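You operate a simulated robot arm through the tools that you are given. There is no shell and no other tool. Be economical: measure what you need, move in short steps, check, and stop when the job is done.

The job below is to be done with a simulated two-armed robot. You get a single attempt, and the scene is never put back.

Task
Take the brown sleeve from the top of the wooden table and put it in the done tray. Take the red tape roll from the top of the small table and leave it on the green shelf of the coil rack. Take the small coil on the top of the small table and put it away on the black mat. Open the right test drawer, put the black weight from the top of the small table in the inside of the right test drawer and shut the drawer again. Take the wooden brush from the top of the low table and leave it on the disc on the top of the low table. Take the spool from the top of the low table and leave it on the top of the small table. The order is free. Set down upright: spool.

Only the result counts: the job must be done as asked and must still hold three seconds after the hand-in. Knocking over, shifting, dropping, spilling or breaking anything else fails it.

Robot
Two 7-joint arms with fingered hands on one trunk, on a base that drives. Base frame: it is fixed to the floor where the robot stands at the start and does not move with it; the origin is under the middle of the robot, x ahead of it, y to its left, z up. Units: cm, rad, N and s.
The left shoulder is at the start at [2.7, 12.6, 129.6], the right one opposite. With the tool pointing down near the work surface each hand reaches from about 10 to 70 cm from the robot's upright axis, wherever it stands, measured 20 degrees to its own side. Places, roughly: black mat (15x14 cm) [44, -718, 82]; black weight (7x7x6 cm) [50, -160, 80]; disc [-350, 0, 75]; done tray (23x19 cm) [76, 106, 80]; green shelf of the coil rack [40, -430, 120]; inside of the right test drawer [50, -610, 70]; red tape roll (5x5x3 cm) [50, -130, 80]; right test drawer [40, -610, 70]; sleeve [50, -25, 75]; small coil [75, -150, 75]; spool [-300, 25, 75]; top of the small table [70, -130, 80]; wooden brush (7x4x6 cm) [-300, 0, 70]. Payload 4 kg a hand.
The tool frame of a hand sits at the grasp point between the pads (the TCP): z along the fingers, y along the line on which they close. The tips reach 2.9 cm beyond it. Largest opening 10 cm; the body of the gripper starts 3.4 cm behind the TCP. The gripper is a hand of 5 fingers: y runs from the thumb to the fingers, the wrist lies at [-1.5, -10.5, -17.7] in the tool frame, and closing takes about 1.5 s.
Orientation is that of the tool frame in the base frame, as a unit quaternion [x, y, z, w]. With the fingers straight down and the wrist toward the robot, the tool's x, y and z point along [0, 1, 0], [1, 0, 0] and [0, 0, -1] of the base frame.

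Tools
- The arms move only by the tool move_arm. It takes "left_deltas", "right_deltas" or both (then of equal length, played together; a hand with none holds still); each is a list of rows, each an object of numbers (a shift or turn left out is 0, a gripper value left out holds the last): "wx", "wy", "wz": the turn, a rotation vector about the base's x, y, z in rad; "tx", "ty", "tz": the shift along the base's x, y, z in mm; "gripper": the opening, from 0 (shut) to 1 (fully open). In form: [{"wx": .., "wy": .., "wz": .., "tx": .., "ty": .., "tz": .., "gripper": ..}, ...]. A call has 1 to 20 rows; each row shifts and turns the commanded pose from where the row before left it. Rows are played at 5 a second. More than 5 cm and 0.15 rad between two rows, or a gripper value outside its range, and nothing of the call is played. Where a pose cannot be reached the arm comes as near as it can. A force on the tool above 40 N (or 10 N above the force at the start of the call, whichever is more), or a blocked arm, ends the call early, and 0.2 s more pass. The fingers move at their own pace (about 4.5 cm/s each) and stop on an object; they squeeze with about 33 N. The grip force told is the motor's: it shows also when the fingers shut on nothing. Time passes only in rows, and 0.2 s behind the last, so rows that do not move let the fingers close. The reply holds the time, the measured pose of the TCP, the force on the tool along the base axes, the opening and the grip force, in the units named above and with some noise, with the torque about the TCP (base axes, N m) and any sound that the robot's microphone picked up.
- Cameras (640 x 400 px; columns grow to the right, rows downward): "scene" is now at [10.9, -3.65, 141.89]; the picture's right is [-0.45, -0.89, 0.00], its down [-0.59, 0.30, -0.75] and it looks along [0.67, -0.34, -0.66] (base axes); focal length 263 px, centre (320, 200). "left" rides on the left gripper at [-6.6, -8.6, -12.1] in its tool frame; the picture's right is [-0.76, -0.31, 0.58], its down [0.59, -0.70, 0.40] and it looks along [0.28, 0.64, 0.71] (tool axes); focal length 247 px, centre (320, 200). "right" rides on the right gripper at [6.6, -8.6, -12.1] in its tool frame; the picture's right is [-0.76, 0.31, -0.58], its down [-0.59, -0.70, 0.40] and it looks along [-0.28, 0.64, 0.71] (tool axes); focal length 247 px, centre (320, 200).
- camera(camera): a new picture of that camera. It takes no simulated time.
- lift_body(by): slides the trunk up (or, below 0, down) by that many cm; the arms and the scene camera ride with it, the base frame stays. It gives what a move gives, with no picture.
- steer(legs): drives the robot by 1 to 6 legs, each [ahead, turn to the left] in cm and rad, along the robot's own axes; the way and the turn of a leg run together, so that a leg with both is an arc; at most 150 cm and 3.142 rad a leg. The arms and the cameras ride along, it lands a little off, and it stops where it bumps. It gives what a move gives.
- set_grasp(shape, hand): the hand has 5 fingers and takes this shape, open, in about a second: jaw (thumb against the fingers, like two jaws); tri (thumb and two fingers); tip (a fingertip pinch); poke (one finger out to press); point (the index stretched); flat (the hand flat); cup (the hand cupped); fist (a fist). The gripper value then closes the fingers along that shape, each until it touches; the sizes above hold for jaw. It gives what a move gives, with no picture.
- head_to(pan, tilt): turns the head with the scene camera to pan (to the left, within 1.396 rad either way) and tilt (down, from -0.506 to 1.204), counted from straight ahead of the robot. It gives what a move gives.
- locate(camera, pixels): for up to 12 pixels [column, row] of the newest picture of that camera ("zoom" is the newest enlarged one), the place [x, y, z] in the base frame of the surface seen there, good to about 0.2 cm. It takes no simulated time.
- inspect(camera, box): a new picture of the part [left, top, right, bottom] of that camera's present view, enlarged. It takes no simulated time.
- hand_in(): hands the job in; it is judged then, once.

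Keep the steps short. Do not move on a guess: measure, check each grasp and each placing, and mend mistakes. In all there are 138 turns and 160 pictures (those below and enlarged ones count). Leave the grippers open and the arms clear of the work at the hand-in unless told otherwise, and finish with a single line.

The tools are called after "Request:" as name(argument=value, ...) on one line, values as JSON. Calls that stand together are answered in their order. move_arm: Moves the arms, as the interface text tells. Its arguments: {"type":"object","properties":{"left_deltas":{"type":"array"},"right_deltas":{"type":"array"}},"required":[]} The other tools are called the same way: lift_body (by) slides the trunk up or down; set_grasp (shape, hand) gives the hand a shape; steer (legs) drives the base; head_to (pan, tilt) turns the head that bears the scene camera; camera (camera) takes a picture; locate (camera, pixels) gives the place of the surface under pixels of a picture; inspect (camera, box) takes an enlarged picture of a part of a camera's view; hand_in () hands the job in.

At the start:

```text
clock: 0.0
left_ee_pos: [53.76, -0.05, 111.65]
left_ee_rot: [0.708, 0.706, -0.001, -0.001]
left_ft_force: [-0.3, 0.1, 0.6]
left_moment: [-0.03, 0.0, 0.02]
left_finger_gap: 9.98
left_gripper_force: 0.1
left_shape: jaw
right_ee_pos: [46.1, -42.09, 113.48]
right_ee_rot: [0.709, 0.705, 0.0, 0.0]
right_ft_force: [-0.5, 0.4, -0.4]
right_moment: [0.0, -0.02, 0.01]
right_finger_gap: 9.97
right_gripper_force: 0.0
right_shape: jaw
trunk travel left (down, up): [-49.4, 25.3]
robot x, y, heading: [0.18, 0.19, 0.004]
head pan, tilt: [-0.468, 0.717]
```

scene: 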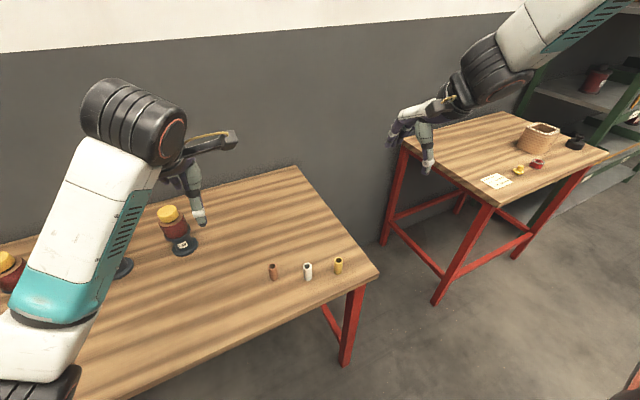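
right: 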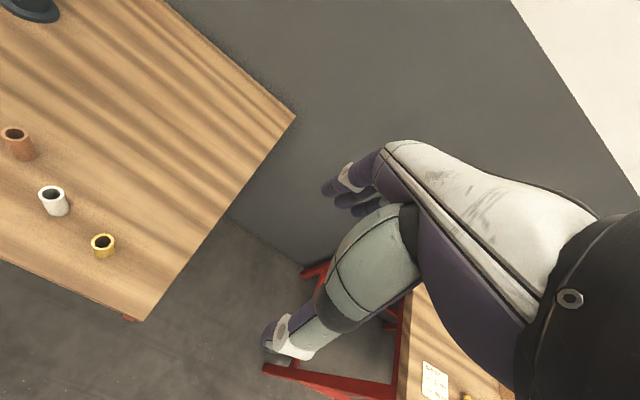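
left: 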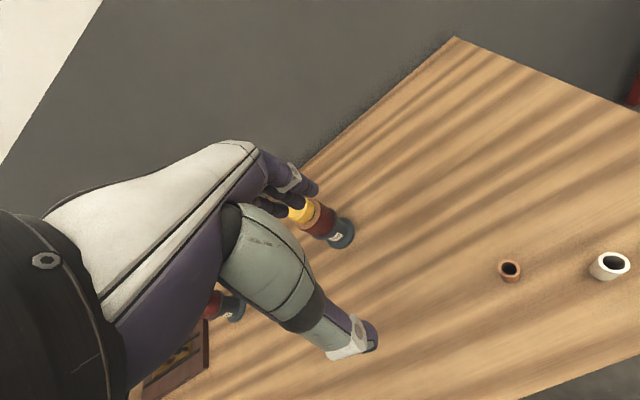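

I see the brown sleeve at (273,272) in the scene view, and the small table at right. I measure the sleeve, its neighbours, and the small table's objects.

Request:
locate(camera="scene", pixels=[[273, 264], [273, 273], [273, 281], [307, 272], [338, 266], [297, 168], [379, 271], [536, 163], [519, 170], [575, 142], [495, 181], [495, 206]])

Request:
inspect(camera="scene", box=[460, 90, 640, 210])

Request:
inspect(camera="scene", box=[130, 180, 400, 350])

```text
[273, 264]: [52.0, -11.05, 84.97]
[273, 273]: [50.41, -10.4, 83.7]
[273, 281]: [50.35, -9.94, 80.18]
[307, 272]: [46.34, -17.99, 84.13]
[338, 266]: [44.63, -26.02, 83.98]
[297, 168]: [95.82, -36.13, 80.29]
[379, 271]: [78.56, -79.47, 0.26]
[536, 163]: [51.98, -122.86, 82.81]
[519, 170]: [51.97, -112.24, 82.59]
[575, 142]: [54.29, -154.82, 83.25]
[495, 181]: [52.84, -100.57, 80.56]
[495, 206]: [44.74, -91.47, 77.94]
```

```text
3.33 times, centred on (550, 150) of scene
```

zoom: 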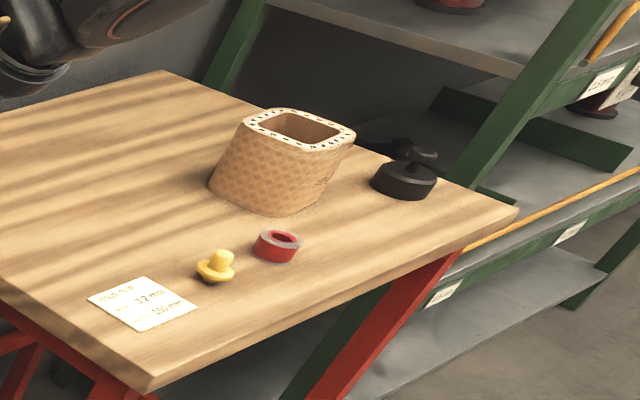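

```text
2.35 times, centred on (265, 265) of scene
```

zoom: 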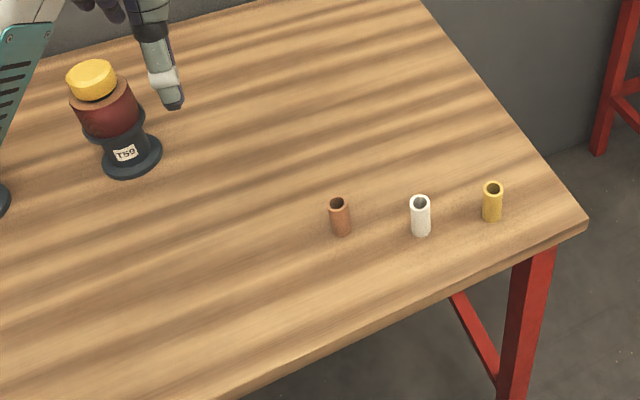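

The sleeve stands at about (51.3,-10.5), z 80–85. Now I look left for the done tray.

Request:
head_to(pan=0.75, tilt=0.6)

Request:
camera(camera="scene")

```text
clock: 1.4
left_ee_pos: [53.8, 0.03, 111.66]
left_ee_rot: [0.708, 0.706, -0.001, -0.001]
left_ft_force: [0.1, 0.4, 0.0]
left_moment: [-0.01, -0.02, -0.01]
left_finger_gap: 9.98
left_gripper_force: 0.1
left_shape: jaw
right_ee_pos: [46.12, -41.98, 113.62]
right_ee_rot: [0.709, 0.705, -0.001, 0.0]
right_ft_force: [0.2, 1.3, 0.0]
right_moment: [0.03, 0.0, 0.0]
right_finger_gap: 9.97
right_gripper_force: 0.0
right_shape: jaw
trunk travel left (down, up): [-49.4, 25.3]
robot x, y, heading: [0.03, 0.0, 0.001]
head pan, tilt: [0.75, 0.6]
```

```text
154 pictures are left
```

scene: 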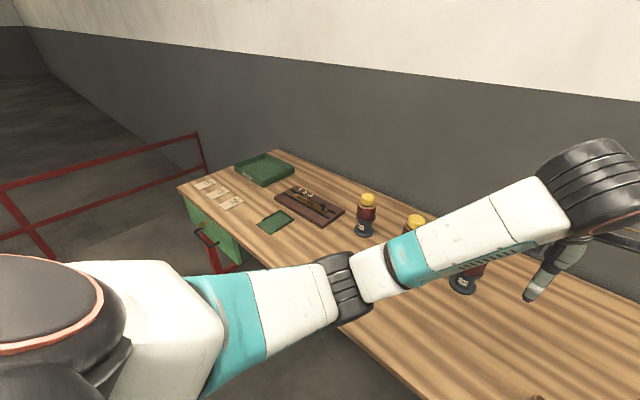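

The green tray at (264,170) matches the done tray place (76,106). I measure it.

Request:
locate(camera="scene", pixels=[[264, 168], [270, 153], [235, 166], [266, 185], [293, 170], [275, 221], [310, 206], [368, 200]])

Request:
inspect(camera="scene", box=[170, 130, 390, 260])

```text
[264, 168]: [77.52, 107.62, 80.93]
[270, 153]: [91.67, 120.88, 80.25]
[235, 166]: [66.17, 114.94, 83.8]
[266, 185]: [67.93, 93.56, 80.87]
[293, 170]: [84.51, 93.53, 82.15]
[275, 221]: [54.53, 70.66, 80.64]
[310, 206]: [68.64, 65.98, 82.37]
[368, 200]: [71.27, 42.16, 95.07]
```

```text
2.91 times, centred on (280, 195) of scene
```

zoom: 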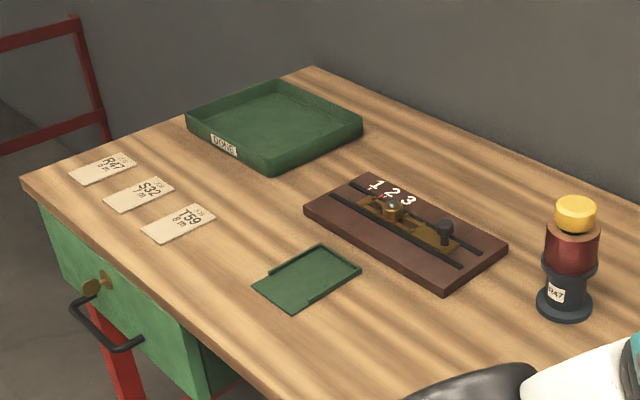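

The tray spans about (66–90, 94–118), rim 83.8. Now I refine the sleeve position from the left hand camera (rim at (509,265)).

Request:
locate(camera="left", pixels=[[500, 268], [519, 268], [510, 261], [510, 281], [597, 266], [610, 254], [626, 262]])

Request:
inspect(camera="left", box=[450, 220, 640, 330])

```text
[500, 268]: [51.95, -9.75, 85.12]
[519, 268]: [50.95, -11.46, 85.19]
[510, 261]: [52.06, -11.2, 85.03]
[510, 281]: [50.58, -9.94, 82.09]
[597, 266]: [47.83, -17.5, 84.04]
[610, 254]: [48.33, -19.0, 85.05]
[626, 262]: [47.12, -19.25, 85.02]
```

```text
3.37 times, centred on (545, 275) of left
```

zoom: 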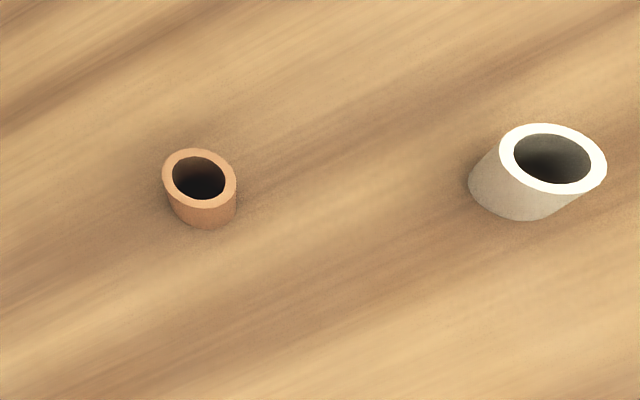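

Sleeve centre (51.4,-10.6), diameter ~2.1, top 85. I move the left hand above it, then down to z≈92 with the opening at half.

Request:
move_arm(left_deltas=[{"tx": -8, "ty": -35, "gripper": 0.5}, {"tx": -8, "ty": -35}, {"tx": -8, "ty": -36}, {"tz": -40}, {"tz": -40}, {"tz": -40}, {"tz": -40}, {"tz": -37}])

Request:
camera(camera="left")

```text
clock: 3.2
left_ee_pos: [51.25, -10.85, 92.05]
left_ee_rot: [0.709, 0.705, -0.001, -0.001]
left_ft_force: [0.3, -0.3, 0.1]
left_moment: [0.01, -0.03, 0.03]
left_finger_gap: 4.99
left_gripper_force: 0.1
left_shape: jaw
right_ee_pos: [46.09, -42.07, 113.49]
right_ee_rot: [0.709, 0.705, 0.0, 0.0]
right_ft_force: [0.4, 0.8, -0.7]
right_moment: [0.02, -0.03, 0.01]
right_finger_gap: 9.99
right_gripper_force: 0.1
right_shape: jaw
trunk travel left (down, up): [-49.4, 25.3]
robot x, y, heading: [-0.01, 0.11, -0.0]
head pan, tilt: [0.75, 0.6]
```

```text
151 pictures are left
```

left: 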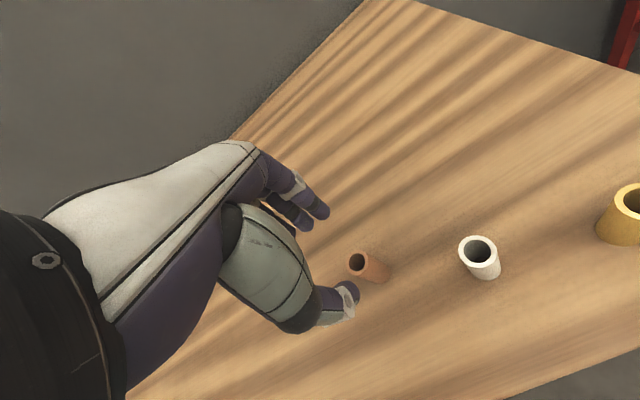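

The sleeve at (365,265) is between the fingers' line. I descend to TCP z≈83.6 and close.

Request:
move_arm(left_deltas=[{"ty": 2, "tx": 1, "tz": -30}, {"tz": -30}, {"tz": -24}, {}])

Request:
camera(camera="left")

```text
clock: 4.2
left_ee_pos: [51.83, -9.98, 83.4]
left_ee_rot: [0.708, 0.706, 0.003, -0.001]
left_ft_force: [1.1, -0.3, -0.3]
left_moment: [0.0, 0.02, -0.02]
left_finger_gap: 5.0
left_gripper_force: 0.1
left_shape: jaw
right_ee_pos: [46.08, -42.08, 113.55]
right_ee_rot: [0.709, 0.705, 0.0, 0.0]
right_ft_force: [0.7, 0.7, -0.5]
right_moment: [0.0, -0.01, -0.03]
right_finger_gap: 9.98
right_gripper_force: 0.0
right_shape: jaw
trunk travel left (down, up): [-49.4, 25.3]
robot x, y, heading: [0.22, 0.31, -0.001]
head pan, tilt: [0.75, 0.6]
```

```text
150 pictures are left
```

left: 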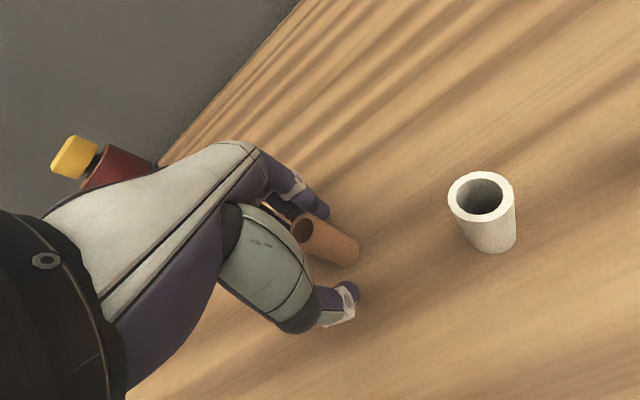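

The sleeve is between thumb and fingers, still upright. Close and wait.

Request:
move_arm(left_deltas=[{"gripper": 0}, {}, {}, {}, {}, {}, {}, {}])

Request:
camera(camera="left")

```text
clock: 6.0
left_ee_pos: [51.71, -10.03, 83.45]
left_ee_rot: [0.708, 0.706, 0.003, -0.002]
left_ft_force: [0.5, -0.3, 0.7]
left_moment: [0.01, -0.05, 0.0]
left_finger_gap: 0.62
left_gripper_force: 32.3
left_shape: jaw
right_ee_pos: [46.07, -41.96, 113.58]
right_ee_rot: [0.709, 0.706, 0.0, 0.0]
right_ft_force: [0.2, 0.7, -0.2]
right_moment: [-0.03, 0.02, -0.01]
right_finger_gap: 9.99
right_gripper_force: 0.0
right_shape: jaw
trunk travel left (down, up): [-49.4, 25.3]
robot x, y, heading: [0.28, 0.06, -0.002]
head pan, tilt: [0.75, 0.6]
```

```text
149 pictures are left
```

left: 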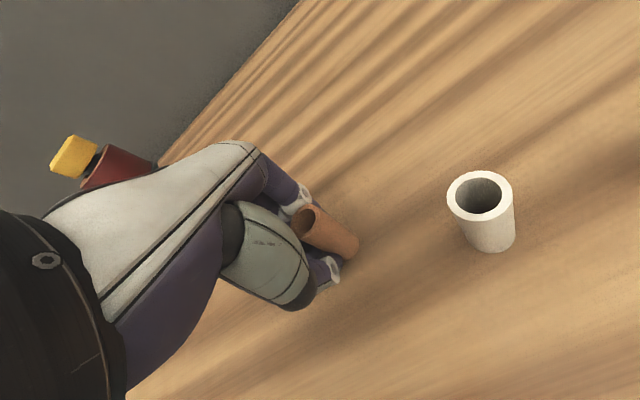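

Gap 0.62 is less than the sleeve's ~2 cm, so the fingers seem to have closed beside it. I measure where the sleeve is relative to the hand.

Request:
locate(camera="left", pixels=[[298, 212], [307, 209], [315, 214], [330, 235], [350, 255], [340, 235], [322, 250]])

Request:
inspect(camera="left", box=[250, 160, 400, 310])

```text
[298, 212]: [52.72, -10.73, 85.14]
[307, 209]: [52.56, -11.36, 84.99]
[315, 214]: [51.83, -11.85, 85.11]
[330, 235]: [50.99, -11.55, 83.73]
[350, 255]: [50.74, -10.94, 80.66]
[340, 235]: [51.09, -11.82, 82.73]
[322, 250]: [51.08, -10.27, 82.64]
```

```text
2.67 times, centred on (325, 235) of left
```

zoom: 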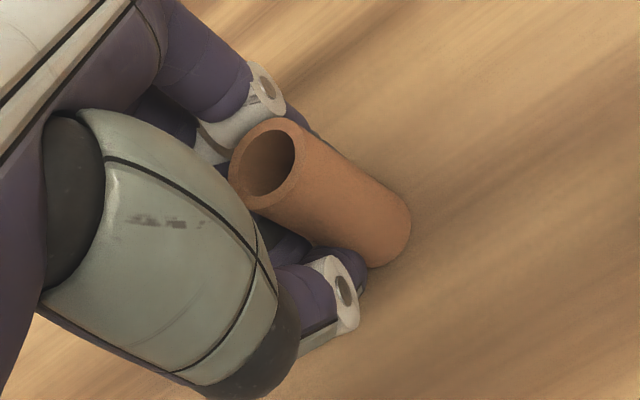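

The sleeve was caught at the edge, standing at about (51.7,-11.1). I open, shift 1.1 cm toward -y, and close again.

Request:
move_arm(left_deltas=[{"gripper": 0.5}, {}, {}, {"ty": -6}, {"ty": -6}, {}, {"gripper": 0}, {}, {}, {}, {}, {}, {}, {}])

Request:
inspect(camera="left", box=[220, 130, 420, 330])

```text
clock: 7.3
left_ee_pos: [52.24, -9.19, 83.14]
left_ee_rot: [0.706, 0.708, 0.018, -0.005]
left_ft_force: [-5.4, -1.6, 23.7]
left_moment: [-0.14, 1.06, 0.01]
left_finger_gap: 5.06
left_gripper_force: 0.0
left_shape: jaw
right_ee_pos: [46.01, -42.07, 113.44]
right_ee_rot: [0.709, 0.705, 0.0, 0.0]
right_ft_force: [0.8, -0.8, -1.2]
right_moment: [0.0, -0.03, -0.01]
right_finger_gap: 9.97
right_gripper_force: 0.1
right_shape: jaw
trunk travel left (down, up): [-49.4, 25.3]
robot x, y, heading: [-0.26, 0.2, 0.005]
head pan, tilt: [0.75, 0.6]
stopped in row 6 (left hand): the force on the tool passed its limit at 42 N (the readings are from after the stop); the commanded pose is now the measured one
```

```text
2.00 times, centred on (320, 230) of left
```

zoom: 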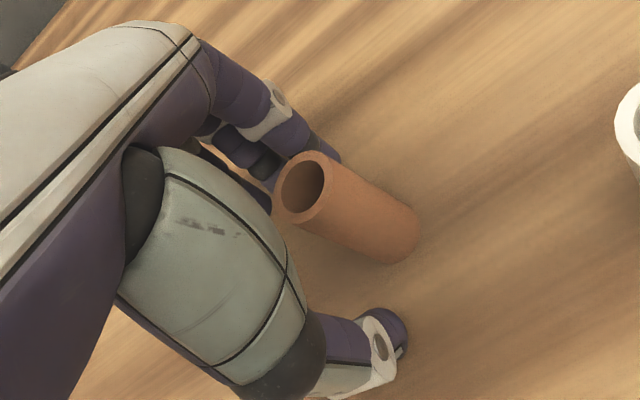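

The left hand is at its reach limit there (it drifted away and touched the table). The sleeve still stands. I raise straight up, then turn the base right so the sleeve lies on the left hand's own side.

Request:
move_arm(left_deltas=[{"tz": 10}, {"tz": 30}, {"tz": 40}, {"tz": 40}, {"tz": 40}])

Request:
steer(legs=[[0, -0.5]])

Request:
camera(camera="left")

```text
clock: 8.5
left_ee_pos: [53.28, -2.46, 94.5]
left_ee_rot: [0.686, 0.723, 0.064, -0.057]
left_ft_force: [-0.5, -0.5, 0.1]
left_moment: [0.02, -0.01, 0.0]
left_finger_gap: 5.01
left_gripper_force: 0.0
left_shape: jaw
right_ee_pos: [46.07, -42.12, 113.51]
right_ee_rot: [0.709, 0.705, -0.001, 0.0]
right_ft_force: [0.0, -0.1, 0.0]
right_moment: [-0.02, 0.02, 0.01]
right_finger_gap: 9.98
right_gripper_force: 0.0
right_shape: jaw
trunk travel left (down, up): [-49.4, 25.3]
robot x, y, heading: [0.29, 0.15, -0.002]
head pan, tilt: [0.75, 0.6]
stopped in row 5 (left hand): the arm was blocked; the commanded pose is now the measured one
```

```text
clock: 10.4
left_ee_pos: [45.55, -27.6, 94.54]
left_ee_rot: [0.842, 0.532, 0.076, -0.04]
left_ft_force: [-1.0, 0.5, 0.5]
left_moment: [-0.01, -0.02, 0.01]
left_finger_gap: 5.0
left_gripper_force: 0.0
left_shape: jaw
right_ee_pos: [20.28, -58.99, 113.57]
right_ee_rot: [0.861, 0.509, 0.001, 0.001]
right_ft_force: [-0.6, 0.5, 0.1]
right_moment: [0.0, -0.02, 0.02]
right_finger_gap: 9.97
right_gripper_force: 0.0
right_shape: jaw
trunk travel left (down, up): [-49.4, 25.3]
robot x, y, heading: [-0.21, 0.07, -0.498]
head pan, tilt: [0.75, 0.6]
```

```text
146 pictures are left
```

left: 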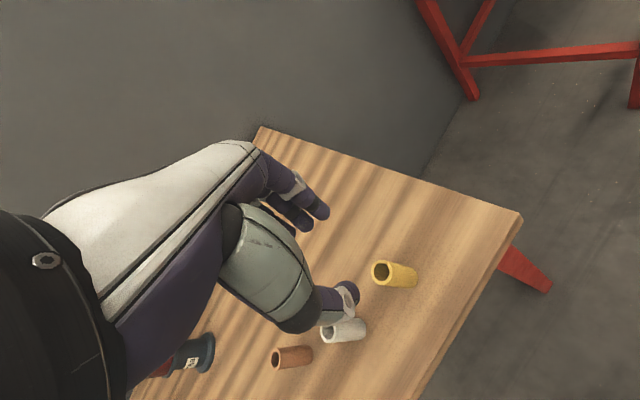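

The hand is tilted from the limit. I raise it while straightening the orientation, then move over the sleeve at height.

Request:
move_arm(left_deltas=[{"tz": 40, "wx": -0.05, "wy": 0.03, "wz": -0.018}, {"tz": 40, "wx": -0.05, "wy": 0.03, "wz": -0.018}, {"tz": 20, "wx": -0.046, "wy": 0.03, "wz": -0.017}, {"tx": 15, "ty": 40}, {"tx": 15, "ty": 40}, {"tx": 15, "ty": 40}, {"tx": 17, "ty": 40}, {}])

Request:
camera(camera="left")

```text
clock: 12.2
left_ee_pos: [51.81, -11.71, 104.53]
left_ee_rot: [0.86, 0.511, -0.001, 0.0]
left_ft_force: [0.6, -0.6, -0.8]
left_moment: [0.03, 0.0, 0.0]
left_finger_gap: 5.01
left_gripper_force: 0.1
left_shape: jaw
right_ee_pos: [20.37, -58.95, 113.5]
right_ee_rot: [0.861, 0.509, 0.0, 0.001]
right_ft_force: [0.4, 0.4, -0.1]
right_moment: [0.02, 0.0, 0.0]
right_finger_gap: 9.99
right_gripper_force: 0.0
right_shape: jaw
trunk travel left (down, up): [-49.4, 25.3]
robot x, y, heading: [0.4, 0.07, -0.5]
head pan, tilt: [0.75, 0.6]
```

```text
145 pictures are left
```

left: 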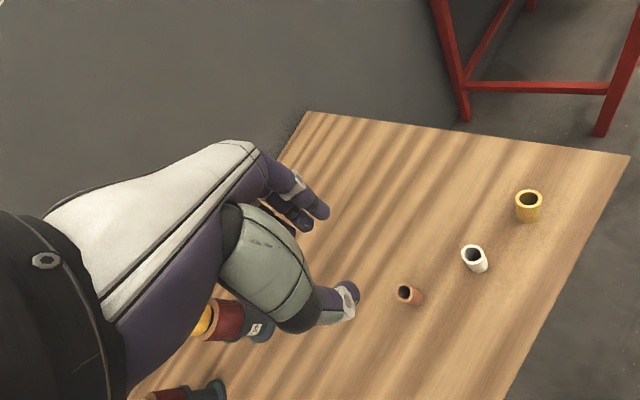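

Hand straight again. I measure the sleeve from here (rim around (406,293)).

Request:
inspect(camera="left", box=[360, 250, 460, 330])

Request:
locate(camera="left", pixels=[[400, 292], [404, 286], [412, 292], [406, 300], [421, 296], [418, 302]])

```text
5.00 times, centred on (410, 290) of left
```

zoom: 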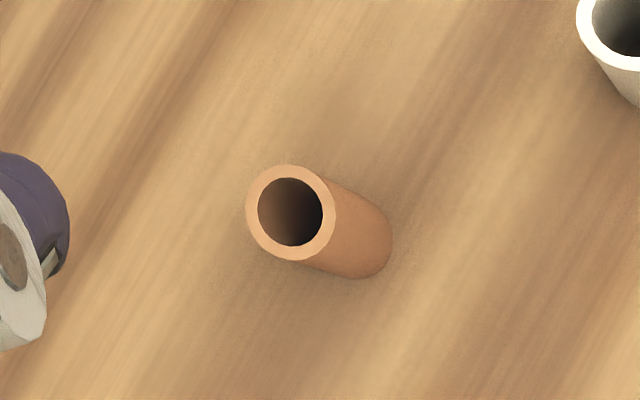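

```text
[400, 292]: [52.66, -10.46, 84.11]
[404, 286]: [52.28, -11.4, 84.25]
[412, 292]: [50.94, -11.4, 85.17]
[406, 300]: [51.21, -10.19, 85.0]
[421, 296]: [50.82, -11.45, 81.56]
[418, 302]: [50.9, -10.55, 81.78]
```

Request:
locate(camera="zoom", pixels=[[251, 213], [330, 213], [291, 170], [291, 256]])

```text
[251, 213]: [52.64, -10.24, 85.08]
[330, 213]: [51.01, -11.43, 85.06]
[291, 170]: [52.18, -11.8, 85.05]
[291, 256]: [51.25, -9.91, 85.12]
```

Rim centre is (51.8,-10.85). I shift +0.8 cm in y and descend to z≈88, then look.

Request:
move_arm(left_deltas=[{"ty": 8}, {"tz": -40}, {"tz": -40}, {"tz": -40}, {"tz": -45}, {}])

Request:
inspect(camera="left", box=[240, 150, 440, 350])

```text
clock: 13.6
left_ee_pos: [52.0, -10.91, 88.0]
left_ee_rot: [0.859, 0.511, -0.001, 0.0]
left_ft_force: [0.0, 0.6, -0.1]
left_moment: [-0.02, -0.01, -0.01]
left_finger_gap: 5.03
left_gripper_force: 0.2
left_shape: jaw
right_ee_pos: [20.24, -58.85, 113.6]
right_ee_rot: [0.861, 0.509, -0.001, 0.0]
right_ft_force: [0.5, -0.4, -0.3]
right_moment: [-0.02, 0.01, 0.0]
right_finger_gap: 9.99
right_gripper_force: 0.1
right_shape: jaw
trunk travel left (down, up): [-49.4, 25.3]
robot x, y, heading: [0.08, 0.06, -0.499]
head pan, tilt: [0.75, 0.6]
```

```text
2.00 times, centred on (340, 250) of left
```

zoom: 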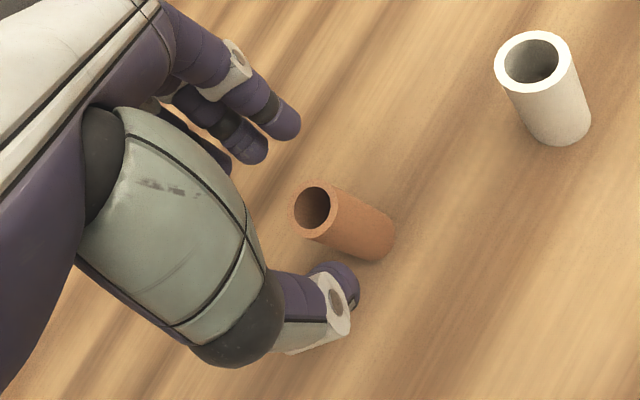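

The rim centre appears at zoom (313,207), predicted (310,207) for perfect centring. Descend to 83.6 and close.

Request:
move_arm(left_deltas=[{"tz": -20}, {"tz": -23}, {}, {"gripper": 0}, {}, {}, {}, {}, {}, {}, {}])

Request:
inspect(camera="left", box=[220, 130, 420, 330])

```text
clock: 16.0
left_ee_pos: [51.93, -10.79, 83.81]
left_ee_rot: [0.859, 0.512, -0.001, -0.001]
left_ft_force: [-0.5, 0.3, -0.3]
left_moment: [-0.01, -0.01, 0.02]
left_finger_gap: 1.34
left_gripper_force: 33.0
left_shape: jaw
right_ee_pos: [20.33, -58.97, 113.53]
right_ee_rot: [0.861, 0.508, 0.0, 0.0]
right_ft_force: [0.0, 1.6, -0.1]
right_moment: [-0.03, -0.01, -0.02]
right_finger_gap: 9.97
right_gripper_force: 0.1
right_shape: jaw
trunk travel left (down, up): [-49.4, 25.3]
robot x, y, heading: [-0.26, 0.29, -0.5]
head pan, tilt: [0.75, 0.6]
```

```text
2.00 times, centred on (320, 230) of left
```

zoom: 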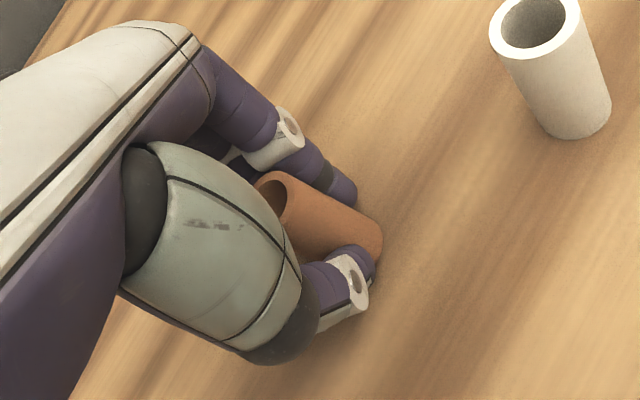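

The fingers hold the sleeve (33 N). I lift and check.

Request:
move_arm(left_deltas=[{"tz": 20}, {"tz": 40}, {"tz": 45}, {"tz": 45}, {"tz": 45}, {"tz": 45}, {}])

Request:
camera(camera="left")

```text
clock: 17.6
left_ee_pos: [51.88, -10.82, 107.64]
left_ee_rot: [0.859, 0.512, -0.001, 0.0]
left_ft_force: [-0.4, -0.1, 0.8]
left_moment: [0.02, 0.02, -0.02]
left_finger_gap: 1.3
left_gripper_force: 32.5
left_shape: jaw
right_ee_pos: [20.29, -59.01, 113.5]
right_ee_rot: [0.861, 0.508, 0.0, 0.0]
right_ft_force: [0.9, 0.1, 1.1]
right_moment: [0.02, 0.02, 0.04]
right_finger_gap: 9.95
right_gripper_force: 0.1
right_shape: jaw
trunk travel left (down, up): [-49.4, 25.3]
robot x, y, heading: [-0.17, 0.32, -0.503]
head pan, tilt: [0.75, 0.6]
```

```text
141 pictures are left
```

left: 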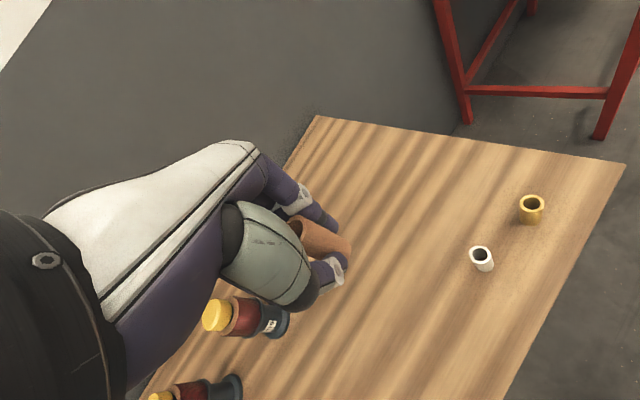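

Sleeve is held in the air. Now I turn to face +y (left 2.07 rad) and look along the path before driving.

Request:
steer(legs=[[0, 2.07]])

Request:
head_to(pan=-0.3, tilt=0.7)

Request:
camera(camera="scene")

```text
clock: 23.1
left_ee_pos: [-15.84, 50.85, 107.53]
left_ee_rot: [-0.006, 1.0, 0.0, 0.001]
left_ft_force: [-0.1, 0.3, -0.1]
left_moment: [-0.01, -0.03, -0.04]
left_finger_gap: 1.3
left_gripper_force: 33.0
left_shape: jaw
right_ee_pos: [41.62, 46.68, 113.46]
right_ee_rot: [-0.003, 1.0, 0.0, 0.0]
right_ft_force: [-0.4, 0.1, 1.0]
right_moment: [0.01, 0.02, -0.01]
right_finger_gap: 10.01
right_gripper_force: 0.1
right_shape: jaw
trunk travel left (down, up): [-49.4, 25.3]
robot x, y, heading: [-0.02, 0.33, 1.587]
head pan, tilt: [0.75, 0.6]
```

```text
clock: 24.4
left_ee_pos: [-15.78, 50.76, 107.5]
left_ee_rot: [-0.008, 1.0, -0.001, 0.001]
left_ft_force: [0.4, -1.2, -0.1]
left_moment: [0.0, -0.03, 0.01]
left_finger_gap: 1.3
left_gripper_force: 32.9
left_shape: jaw
right_ee_pos: [41.68, 46.62, 113.41]
right_ee_rot: [-0.003, 1.0, 0.0, 0.0]
right_ft_force: [0.6, 0.2, 0.1]
right_moment: [0.01, 0.01, 0.01]
right_finger_gap: 9.97
right_gripper_force: 0.0
right_shape: jaw
trunk travel left (down, up): [-49.4, 25.3]
robot x, y, heading: [-0.08, 0.32, 1.582]
head pan, tilt: [-0.3, 0.7]
```

```text
140 pictures are left
```

scene: 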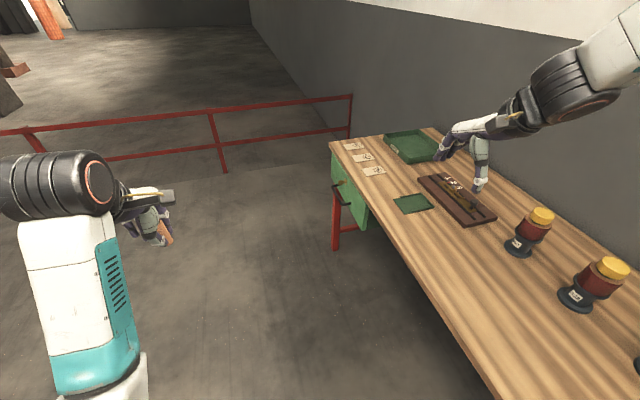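

Request:
locate(camera="scene", pixels=[[352, 172], [380, 220], [420, 275], [347, 202], [222, 172], [410, 148], [384, 140], [418, 162], [438, 152], [540, 215], [610, 265]])

```text
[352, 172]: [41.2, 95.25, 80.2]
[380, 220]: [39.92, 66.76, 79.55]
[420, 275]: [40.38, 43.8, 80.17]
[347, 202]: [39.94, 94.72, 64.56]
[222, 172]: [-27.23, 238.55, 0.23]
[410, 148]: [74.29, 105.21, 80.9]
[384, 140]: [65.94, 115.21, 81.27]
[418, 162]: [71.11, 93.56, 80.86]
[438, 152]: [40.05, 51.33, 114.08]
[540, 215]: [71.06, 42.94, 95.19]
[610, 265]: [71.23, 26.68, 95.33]
```

Table front edge is x=40. I drive to about (10,82), facing +x.

Request:
steer(legs=[[0, -0.135], [82.5, 0], [0, -1.45]])

Request:
head_to(pan=0.3, tilt=0.7)

Request:
camera(camera="scene")

Request:
camera(camera="left")

```text
clock: 33.0
left_ee_pos: [61.04, 97.33, 107.62]
left_ee_rot: [0.704, 0.71, -0.002, 0.001]
left_ft_force: [-0.2, 1.2, 0.3]
left_moment: [-0.04, 0.0, 0.02]
left_finger_gap: 1.3
left_gripper_force: 33.5
left_shape: jaw
right_ee_pos: [56.74, 40.04, 113.42]
right_ee_rot: [0.707, 0.708, 0.0, 0.0]
right_ft_force: [-0.4, -0.3, 0.2]
right_moment: [0.0, 0.01, 0.0]
right_finger_gap: 9.98
right_gripper_force: 0.0
right_shape: jaw
trunk travel left (down, up): [-49.4, 25.3]
robot x, y, heading: [10.32, 81.5, 0.001]
head pan, tilt: [-0.3, 0.7]
```

```text
clock: 34.0
left_ee_pos: [60.94, 97.46, 107.55]
left_ee_rot: [0.704, 0.71, -0.001, 0.0]
left_ft_force: [-0.3, 0.8, -0.1]
left_moment: [0.06, -0.01, 0.0]
left_finger_gap: 1.32
left_gripper_force: 33.0
left_shape: jaw
right_ee_pos: [56.81, 39.97, 113.62]
right_ee_rot: [0.707, 0.708, 0.0, -0.001]
right_ft_force: [-0.3, 0.3, 0.4]
right_moment: [-0.01, 0.01, -0.01]
right_finger_gap: 9.98
right_gripper_force: 0.2
right_shape: jaw
trunk travel left (down, up): [-49.4, 25.3]
robot x, y, heading: [10.1, 81.65, 0.008]
head pan, tilt: [0.3, 0.7]
```

```text
139 pictures are left
```

scene: 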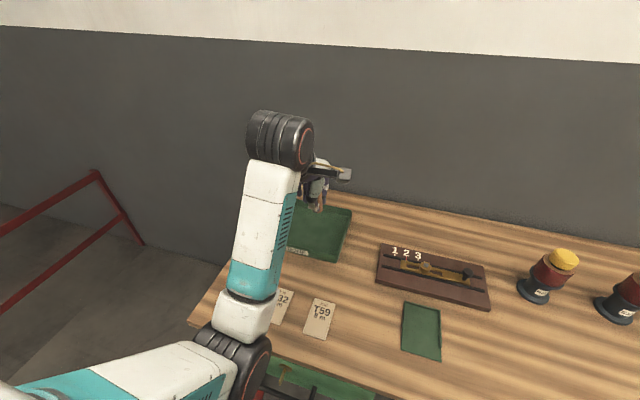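

```text
138 pictures are left
```

left: 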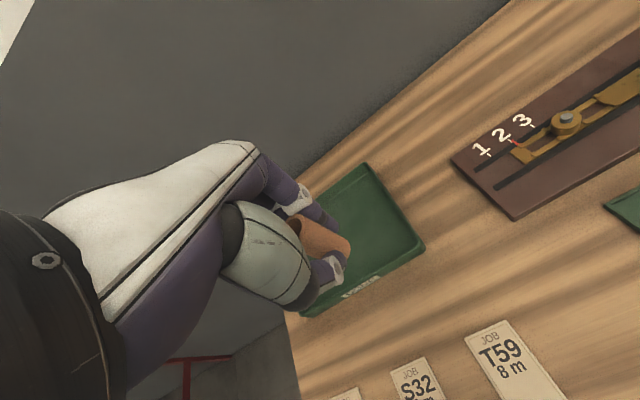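

I move over the tray at about (75,104) and check before lowering.

Request:
move_arm(left_deltas=[{"tx": 35, "ty": 15}, {"tx": 35, "ty": 15}, {"tx": 35, "ty": 15}, {"tx": 30, "ty": 15}, {"tz": -40}, {"tz": -40}, {"tz": -40}, {"tz": -30}, {}])

Request:
camera(camera="left")

```text
clock: 36.0
left_ee_pos: [74.67, 103.4, 92.62]
left_ee_rot: [0.704, 0.71, -0.001, -0.001]
left_ft_force: [0.0, 0.3, 0.5]
left_moment: [0.0, 0.02, 0.02]
left_finger_gap: 1.28
left_gripper_force: 33.7
left_shape: jaw
right_ee_pos: [56.6, 40.04, 113.58]
right_ee_rot: [0.707, 0.707, 0.0, 0.0]
right_ft_force: [-0.5, 0.0, 0.8]
right_moment: [0.0, 0.01, -0.01]
right_finger_gap: 10.0
right_gripper_force: 0.0
right_shape: jaw
trunk travel left (down, up): [-49.4, 25.3]
robot x, y, heading: [10.11, 81.71, 0.011]
head pan, tilt: [0.3, 0.7]
```

```text
137 pictures are left
```

left: 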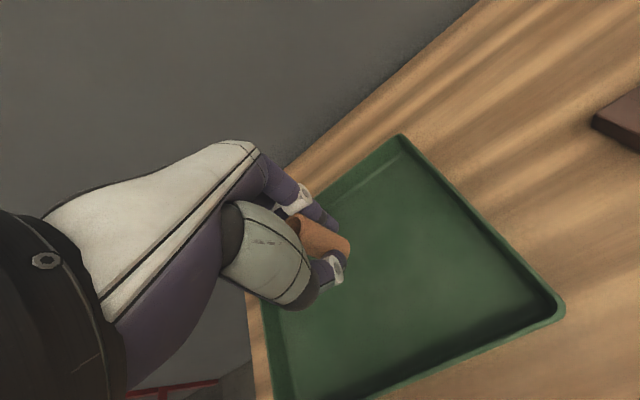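

Over the tray. I lower to TCP z≈84.8 and release gently.

Request:
move_arm(left_deltas=[{"tz": -40}, {"tz": -30}, {"tz": -8}, {}, {"gripper": 0.5}, {}, {}, {}])

Request:
camera(camera="left")

```text
clock: 37.8
left_ee_pos: [74.6, 103.46, 84.74]
left_ee_rot: [0.704, 0.71, -0.001, 0.001]
left_ft_force: [0.2, 0.5, -0.2]
left_moment: [-0.01, -0.01, 0.02]
left_finger_gap: 5.0
left_gripper_force: 0.1
left_shape: jaw
right_ee_pos: [56.71, 39.96, 113.5]
right_ee_rot: [0.707, 0.707, 0.0, 0.0]
right_ft_force: [0.8, 0.1, 0.6]
right_moment: [0.05, -0.06, 0.0]
right_finger_gap: 10.0
right_gripper_force: 0.0
right_shape: jaw
trunk travel left (down, up): [-49.4, 25.3]
robot x, y, heading: [9.9, 81.83, 0.007]
head pan, tilt: [0.3, 0.7]
```

```text
136 pictures are left
```

left: 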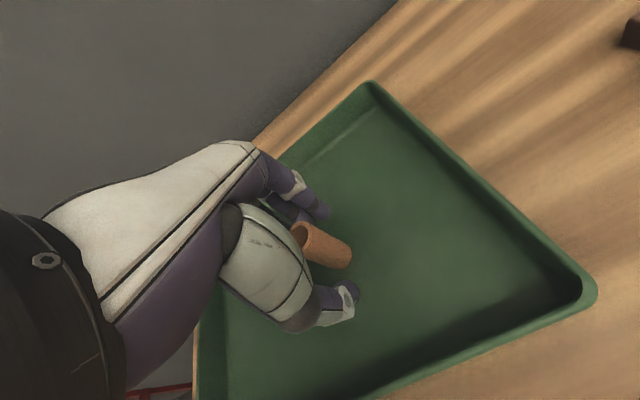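

The sleeve stands in the tray. I raise straight up and then pull the hand back toward the robot; check.

Request:
move_arm(left_deltas=[{"tz": 20}, {"tz": 40}, {"tz": 45}, {"tz": 45}, {"tz": 45}, {"tz": 45}, {"tz": 40}, {"tx": -40, "ty": -10}, {"tx": -40, "ty": -10}, {"tx": -40, "ty": -10}, {"tx": -40, "ty": -10}, {"tx": -40, "ty": -10}, {"tx": -40, "ty": -10}])

Request:
camera(camera="scene")

Request:
camera(camera="left")

```text
clock: 40.6
left_ee_pos: [50.13, 97.55, 112.67]
left_ee_rot: [0.704, 0.71, -0.001, 0.0]
left_ft_force: [0.0, 0.1, 0.3]
left_moment: [-0.02, -0.03, -0.04]
left_finger_gap: 5.0
left_gripper_force: 0.1
left_shape: jaw
right_ee_pos: [56.63, 40.07, 113.55]
right_ee_rot: [0.707, 0.708, 0.0, 0.0]
right_ft_force: [0.0, 0.9, 0.6]
right_moment: [-0.03, 0.02, 0.01]
right_finger_gap: 9.97
right_gripper_force: 0.1
right_shape: jaw
trunk travel left (down, up): [-49.4, 25.3]
robot x, y, heading: [10.33, 81.79, 0.007]
head pan, tilt: [0.3, 0.7]
```

```text
135 pictures are left
```

scene: 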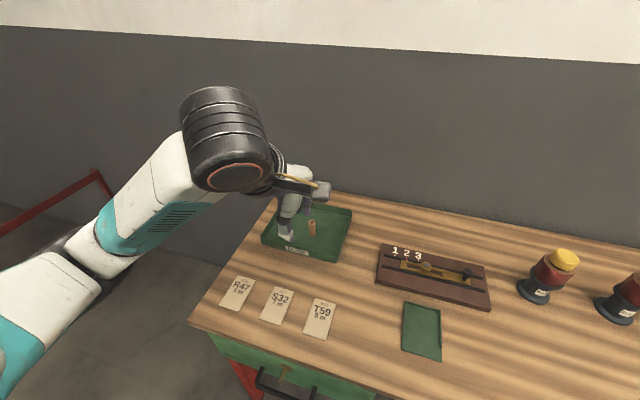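

```text
134 pictures are left
```

left: 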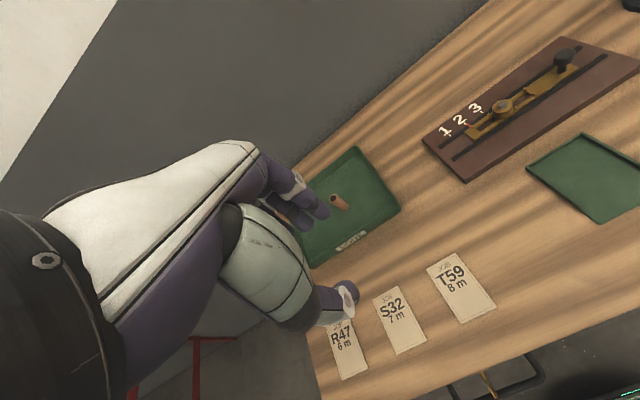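

Sleeve stands in the tray. Next the low table behind me. I back off, turn around and look.

Request:
steer(legs=[[-25, 0], [0, 3.14]])

Request:
head_to(pan=0.25, tilt=0.35)

Request:
camera(camera="scene")

```text
clock: 50.0
left_ee_pos: [-54.54, 65.43, 112.59]
left_ee_rot: [0.715, -0.699, 0.0, -0.001]
left_ft_force: [-0.1, 0.3, -0.4]
left_moment: [0.03, -0.01, 0.02]
left_finger_gap: 5.01
left_gripper_force: 0.0
left_shape: jaw
right_ee_pos: [-61.81, 122.95, 113.43]
right_ee_rot: [0.713, -0.701, 0.0, 0.0]
right_ft_force: [-0.2, 0.2, 1.7]
right_moment: [0.04, 0.0, 0.03]
right_finger_gap: 9.99
right_gripper_force: 0.1
right_shape: jaw
trunk travel left (down, up): [-49.4, 25.3]
robot x, y, heading: [-14.88, 81.96, -3.122]
head pan, tilt: [0.3, 0.7]
```

```text
clock: 50.9
left_ee_pos: [-54.66, 65.47, 112.8]
left_ee_rot: [0.716, -0.699, 0.001, -0.002]
left_ft_force: [-0.1, -0.2, -0.1]
left_moment: [-0.02, -0.03, -0.02]
left_finger_gap: 5.01
left_gripper_force: 0.0
left_shape: jaw
right_ee_pos: [-61.71, 122.93, 113.53]
right_ee_rot: [0.713, -0.701, 0.0, 0.0]
right_ft_force: [0.6, -0.3, -0.4]
right_moment: [0.01, 0.0, -0.02]
right_finger_gap: 9.95
right_gripper_force: 0.1
right_shape: jaw
trunk travel left (down, up): [-49.4, 25.3]
robot x, y, heading: [-14.63, 82.07, -3.122]
head pan, tilt: [0.25, 0.351]
```

```text
133 pictures are left
```

scene: 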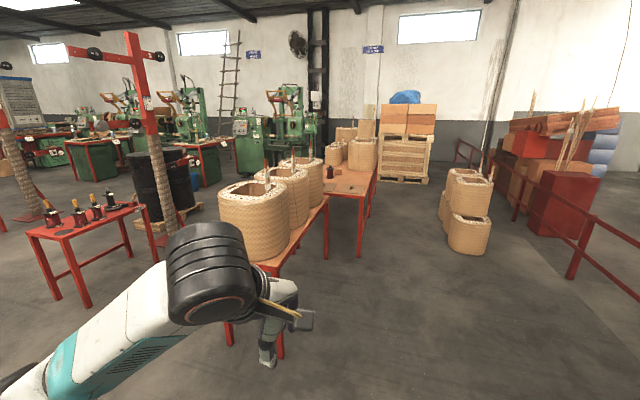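

Two candidate tables. I measure them.

Request:
locate(camera="scene", pixels=[[300, 222], [255, 215], [345, 188], [330, 172], [350, 188], [368, 185], [80, 222], [105, 205], [282, 340], [360, 250], [55, 220], [115, 200]])

Request:
inspect(camera="scene", box=[200, 130, 400, 255])

```text
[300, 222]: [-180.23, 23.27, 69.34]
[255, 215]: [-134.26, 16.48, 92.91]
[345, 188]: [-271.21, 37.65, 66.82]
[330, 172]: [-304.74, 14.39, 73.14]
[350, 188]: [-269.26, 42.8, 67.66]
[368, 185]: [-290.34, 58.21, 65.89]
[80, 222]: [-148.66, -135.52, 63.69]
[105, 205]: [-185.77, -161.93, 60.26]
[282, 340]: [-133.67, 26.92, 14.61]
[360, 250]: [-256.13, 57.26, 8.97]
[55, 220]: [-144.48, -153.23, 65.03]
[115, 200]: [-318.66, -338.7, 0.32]
```

```text
3.20 times, centred on (300, 192) of scene
```

zoom: 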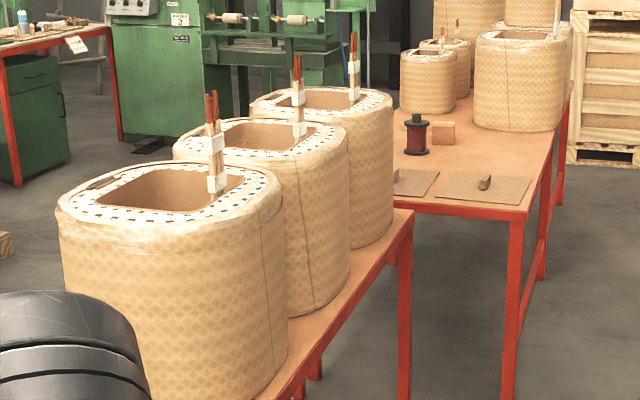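

The low table is the far one (top z≈67, starts at x≈-257); the spool is at (-304.7,14.4). I tuck the right hand inward and drive down to the corridor at y≈-60, then look again.

Request:
move_arm(right_deltas=[{"tx": 12, "ty": -45}, {"tx": 12, "ty": -45}, {"tx": 12, "ty": -45}, {"tx": 12, "ty": -45}, {"tx": 12, "ty": -45}])

Request:
steer(legs=[[0, 1.244], [148, 0], [0, -1.264]])

Request:
head_to(pan=-0.1, tilt=0.4)

Request:
camera(camera="scene")

```text
clock: 52.0
left_ee_pos: [-54.65, 65.42, 112.73]
left_ee_rot: [0.715, -0.699, 0.0, -0.001]
left_ft_force: [0.5, -0.3, 0.1]
left_moment: [0.03, -0.02, 0.01]
left_finger_gap: 5.0
left_gripper_force: 0.0
left_shape: jaw
right_ee_pos: [-55.62, 100.25, 113.9]
right_ee_rot: [0.712, -0.702, 0.0, -0.001]
right_ft_force: [-0.6, -0.1, 0.3]
right_moment: [0.02, 0.02, -0.01]
right_finger_gap: 9.96
right_gripper_force: 0.1
right_shape: jaw
trunk travel left (down, up): [-49.4, 25.3]
robot x, y, heading: [-14.56, 81.45, -3.124]
head pan, tilt: [0.25, 0.351]
```

```text
clock: 65.7
left_ee_pos: [-97.12, -74.21, 112.8]
left_ee_rot: [0.717, -0.697, 0.0, -0.001]
left_ft_force: [0.1, 0.2, 0.4]
left_moment: [0.03, -0.03, 0.01]
left_finger_gap: 5.03
left_gripper_force: 0.0
left_shape: jaw
right_ee_pos: [-98.39, -39.39, 113.62]
right_ee_rot: [0.715, -0.699, -0.001, 0.0]
right_ft_force: [0.5, 0.4, -0.8]
right_moment: [-0.01, -0.02, -0.01]
right_finger_gap: 9.98
right_gripper_force: 0.0
right_shape: jaw
trunk travel left (down, up): [-49.4, 25.3]
robot x, y, heading: [-57.48, -58.11, -3.12]
head pan, tilt: [0.25, 0.351]
```

```text
clock: 66.5
left_ee_pos: [-97.07, -74.37, 112.78]
left_ee_rot: [0.717, -0.697, 0.0, -0.001]
left_ft_force: [0.0, -0.2, 0.8]
left_moment: [0.0, 0.0, -0.04]
left_finger_gap: 5.02
left_gripper_force: 0.0
left_shape: jaw
right_ee_pos: [-98.5, -39.41, 113.53]
right_ee_rot: [0.715, -0.699, 0.0, 0.001]
right_ft_force: [0.0, -0.5, -0.2]
right_moment: [0.01, -0.01, -0.03]
right_finger_gap: 9.98
right_gripper_force: 0.1
right_shape: jaw
trunk travel left (down, up): [-49.4, 25.3]
robot x, y, heading: [-57.15, -57.77, -3.117]
head pan, tilt: [-0.099, 0.4]
```

```text
131 pictures are left
```

scene: 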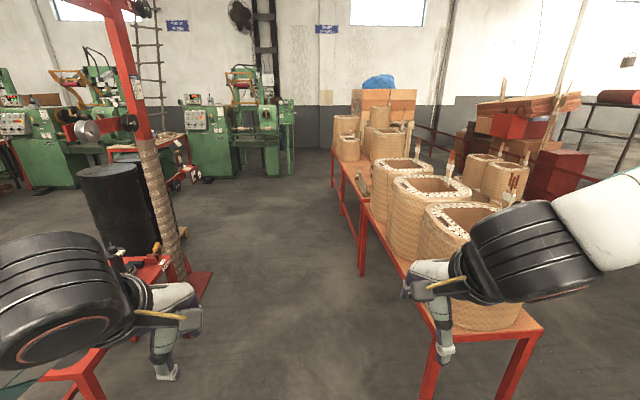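

Request:
locate(camera="scene", pixels=[[400, 262], [375, 232], [362, 270], [340, 225], [352, 185], [336, 165], [205, 275], [190, 290], [245, 170], [135, 240], [437, 370]])

Request:
inspect(camera="scene", box=[310, 100, 430, 200])

```text
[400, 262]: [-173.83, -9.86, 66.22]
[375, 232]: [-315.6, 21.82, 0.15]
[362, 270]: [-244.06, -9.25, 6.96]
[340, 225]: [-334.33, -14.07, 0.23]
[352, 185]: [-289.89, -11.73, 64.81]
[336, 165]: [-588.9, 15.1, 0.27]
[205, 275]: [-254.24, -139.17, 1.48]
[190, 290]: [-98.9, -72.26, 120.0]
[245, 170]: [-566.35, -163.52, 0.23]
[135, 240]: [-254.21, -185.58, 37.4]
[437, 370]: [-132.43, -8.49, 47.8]
```

```text
4.00 times, centred on (370, 150) of scene
```

zoom: 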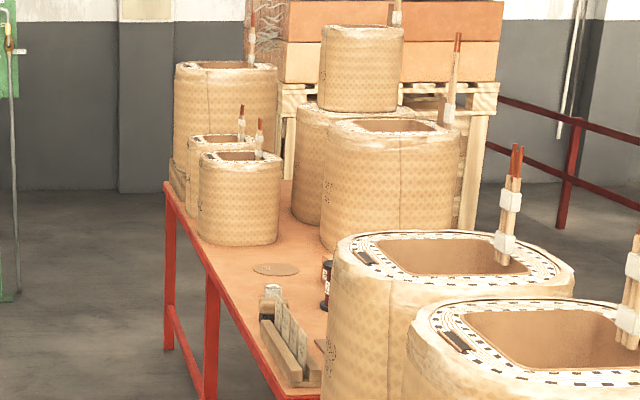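

Corridor is clear (low table edge y≈-12, post at y≈-139). I drive to about (-312,-46) and face the low table.

Request:
steer(legs=[[0, -0.072], [128, 0], [127, 0], [0, -1.524]])

Request:
head_to(pan=0, tilt=0.75)

Request:
camera(camera="scene")

```text
clock: 83.3
left_ee_pos: [-327.71, -3.59, 112.81]
left_ee_rot: [0.008, 1.0, -0.002, 0.001]
left_ft_force: [-0.3, -0.7, 0.0]
left_moment: [-0.04, 0.02, -0.02]
left_finger_gap: 4.99
left_gripper_force: 0.0
left_shape: jaw
right_ee_pos: [-292.74, -3.7, 113.66]
right_ee_rot: [0.012, 1.0, 0.0, 0.0]
right_ft_force: [0.1, -0.6, -0.8]
right_moment: [0.03, 0.02, 0.03]
right_finger_gap: 9.99
right_gripper_force: 0.0
right_shape: jaw
trunk travel left (down, up): [-49.4, 25.3]
robot x, y, heading: [-312.75, -43.97, 1.551]
head pan, tilt: [-0.099, 0.4]
```

```text
clock: 84.1
left_ee_pos: [-327.69, -3.56, 112.58]
left_ee_rot: [0.008, 1.0, -0.001, 0.0]
left_ft_force: [0.0, 0.3, 0.1]
left_moment: [-0.02, -0.01, 0.01]
left_finger_gap: 4.99
left_gripper_force: 0.0
left_shape: jaw
right_ee_pos: [-292.76, -3.81, 113.7]
right_ee_rot: [0.012, 1.0, 0.0, 0.0]
right_ft_force: [0.1, -0.5, 0.5]
right_moment: [0.02, 0.0, 0.03]
right_finger_gap: 9.99
right_gripper_force: 0.0
right_shape: jaw
trunk travel left (down, up): [-49.4, 25.3]
robot x, y, heading: [-312.87, -44.04, 1.552]
head pan, tilt: [0.0, 0.75]
```

```text
129 pictures are left
```

scene: 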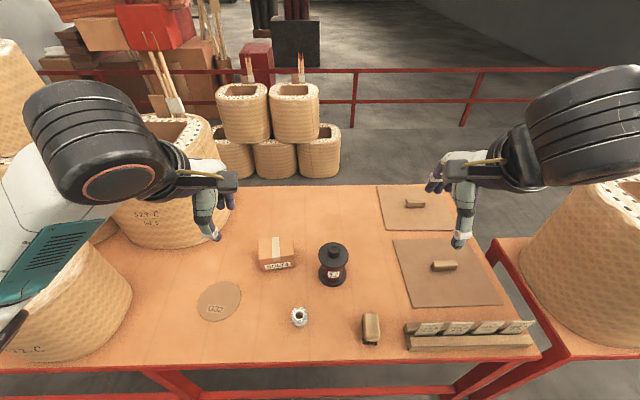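

I see the disc (219,301), spool (333,265) and a wooden item at (371,328). Zoom and measure.

Request:
inspect(camera="scene", box=[190, 230, 400, 360])

Request:
locate(camera="scene", pixels=[[219, 300], [200, 300], [239, 300], [333, 246], [333, 266], [333, 281], [371, 318], [372, 330], [371, 341], [361, 345], [299, 316], [277, 242]])

```text
3.05 times, centred on (295, 295) of scene
```

zoom: 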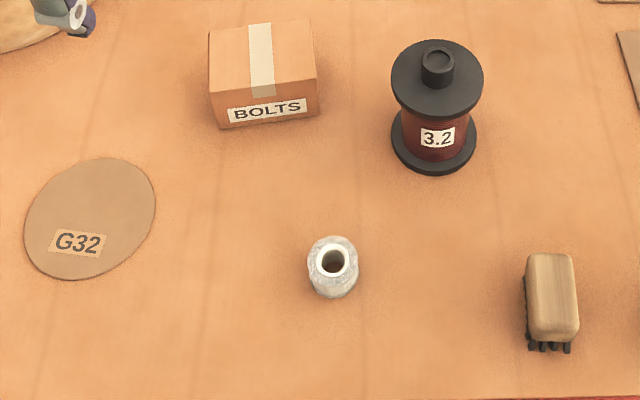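

```text
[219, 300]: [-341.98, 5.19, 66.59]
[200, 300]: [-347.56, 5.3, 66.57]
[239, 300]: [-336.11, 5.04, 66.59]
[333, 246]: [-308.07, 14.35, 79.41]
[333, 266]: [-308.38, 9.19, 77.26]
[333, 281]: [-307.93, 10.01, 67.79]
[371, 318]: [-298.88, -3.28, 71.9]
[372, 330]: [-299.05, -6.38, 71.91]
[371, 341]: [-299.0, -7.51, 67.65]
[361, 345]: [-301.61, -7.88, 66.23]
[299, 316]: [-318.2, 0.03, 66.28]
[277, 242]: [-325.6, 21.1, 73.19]
```

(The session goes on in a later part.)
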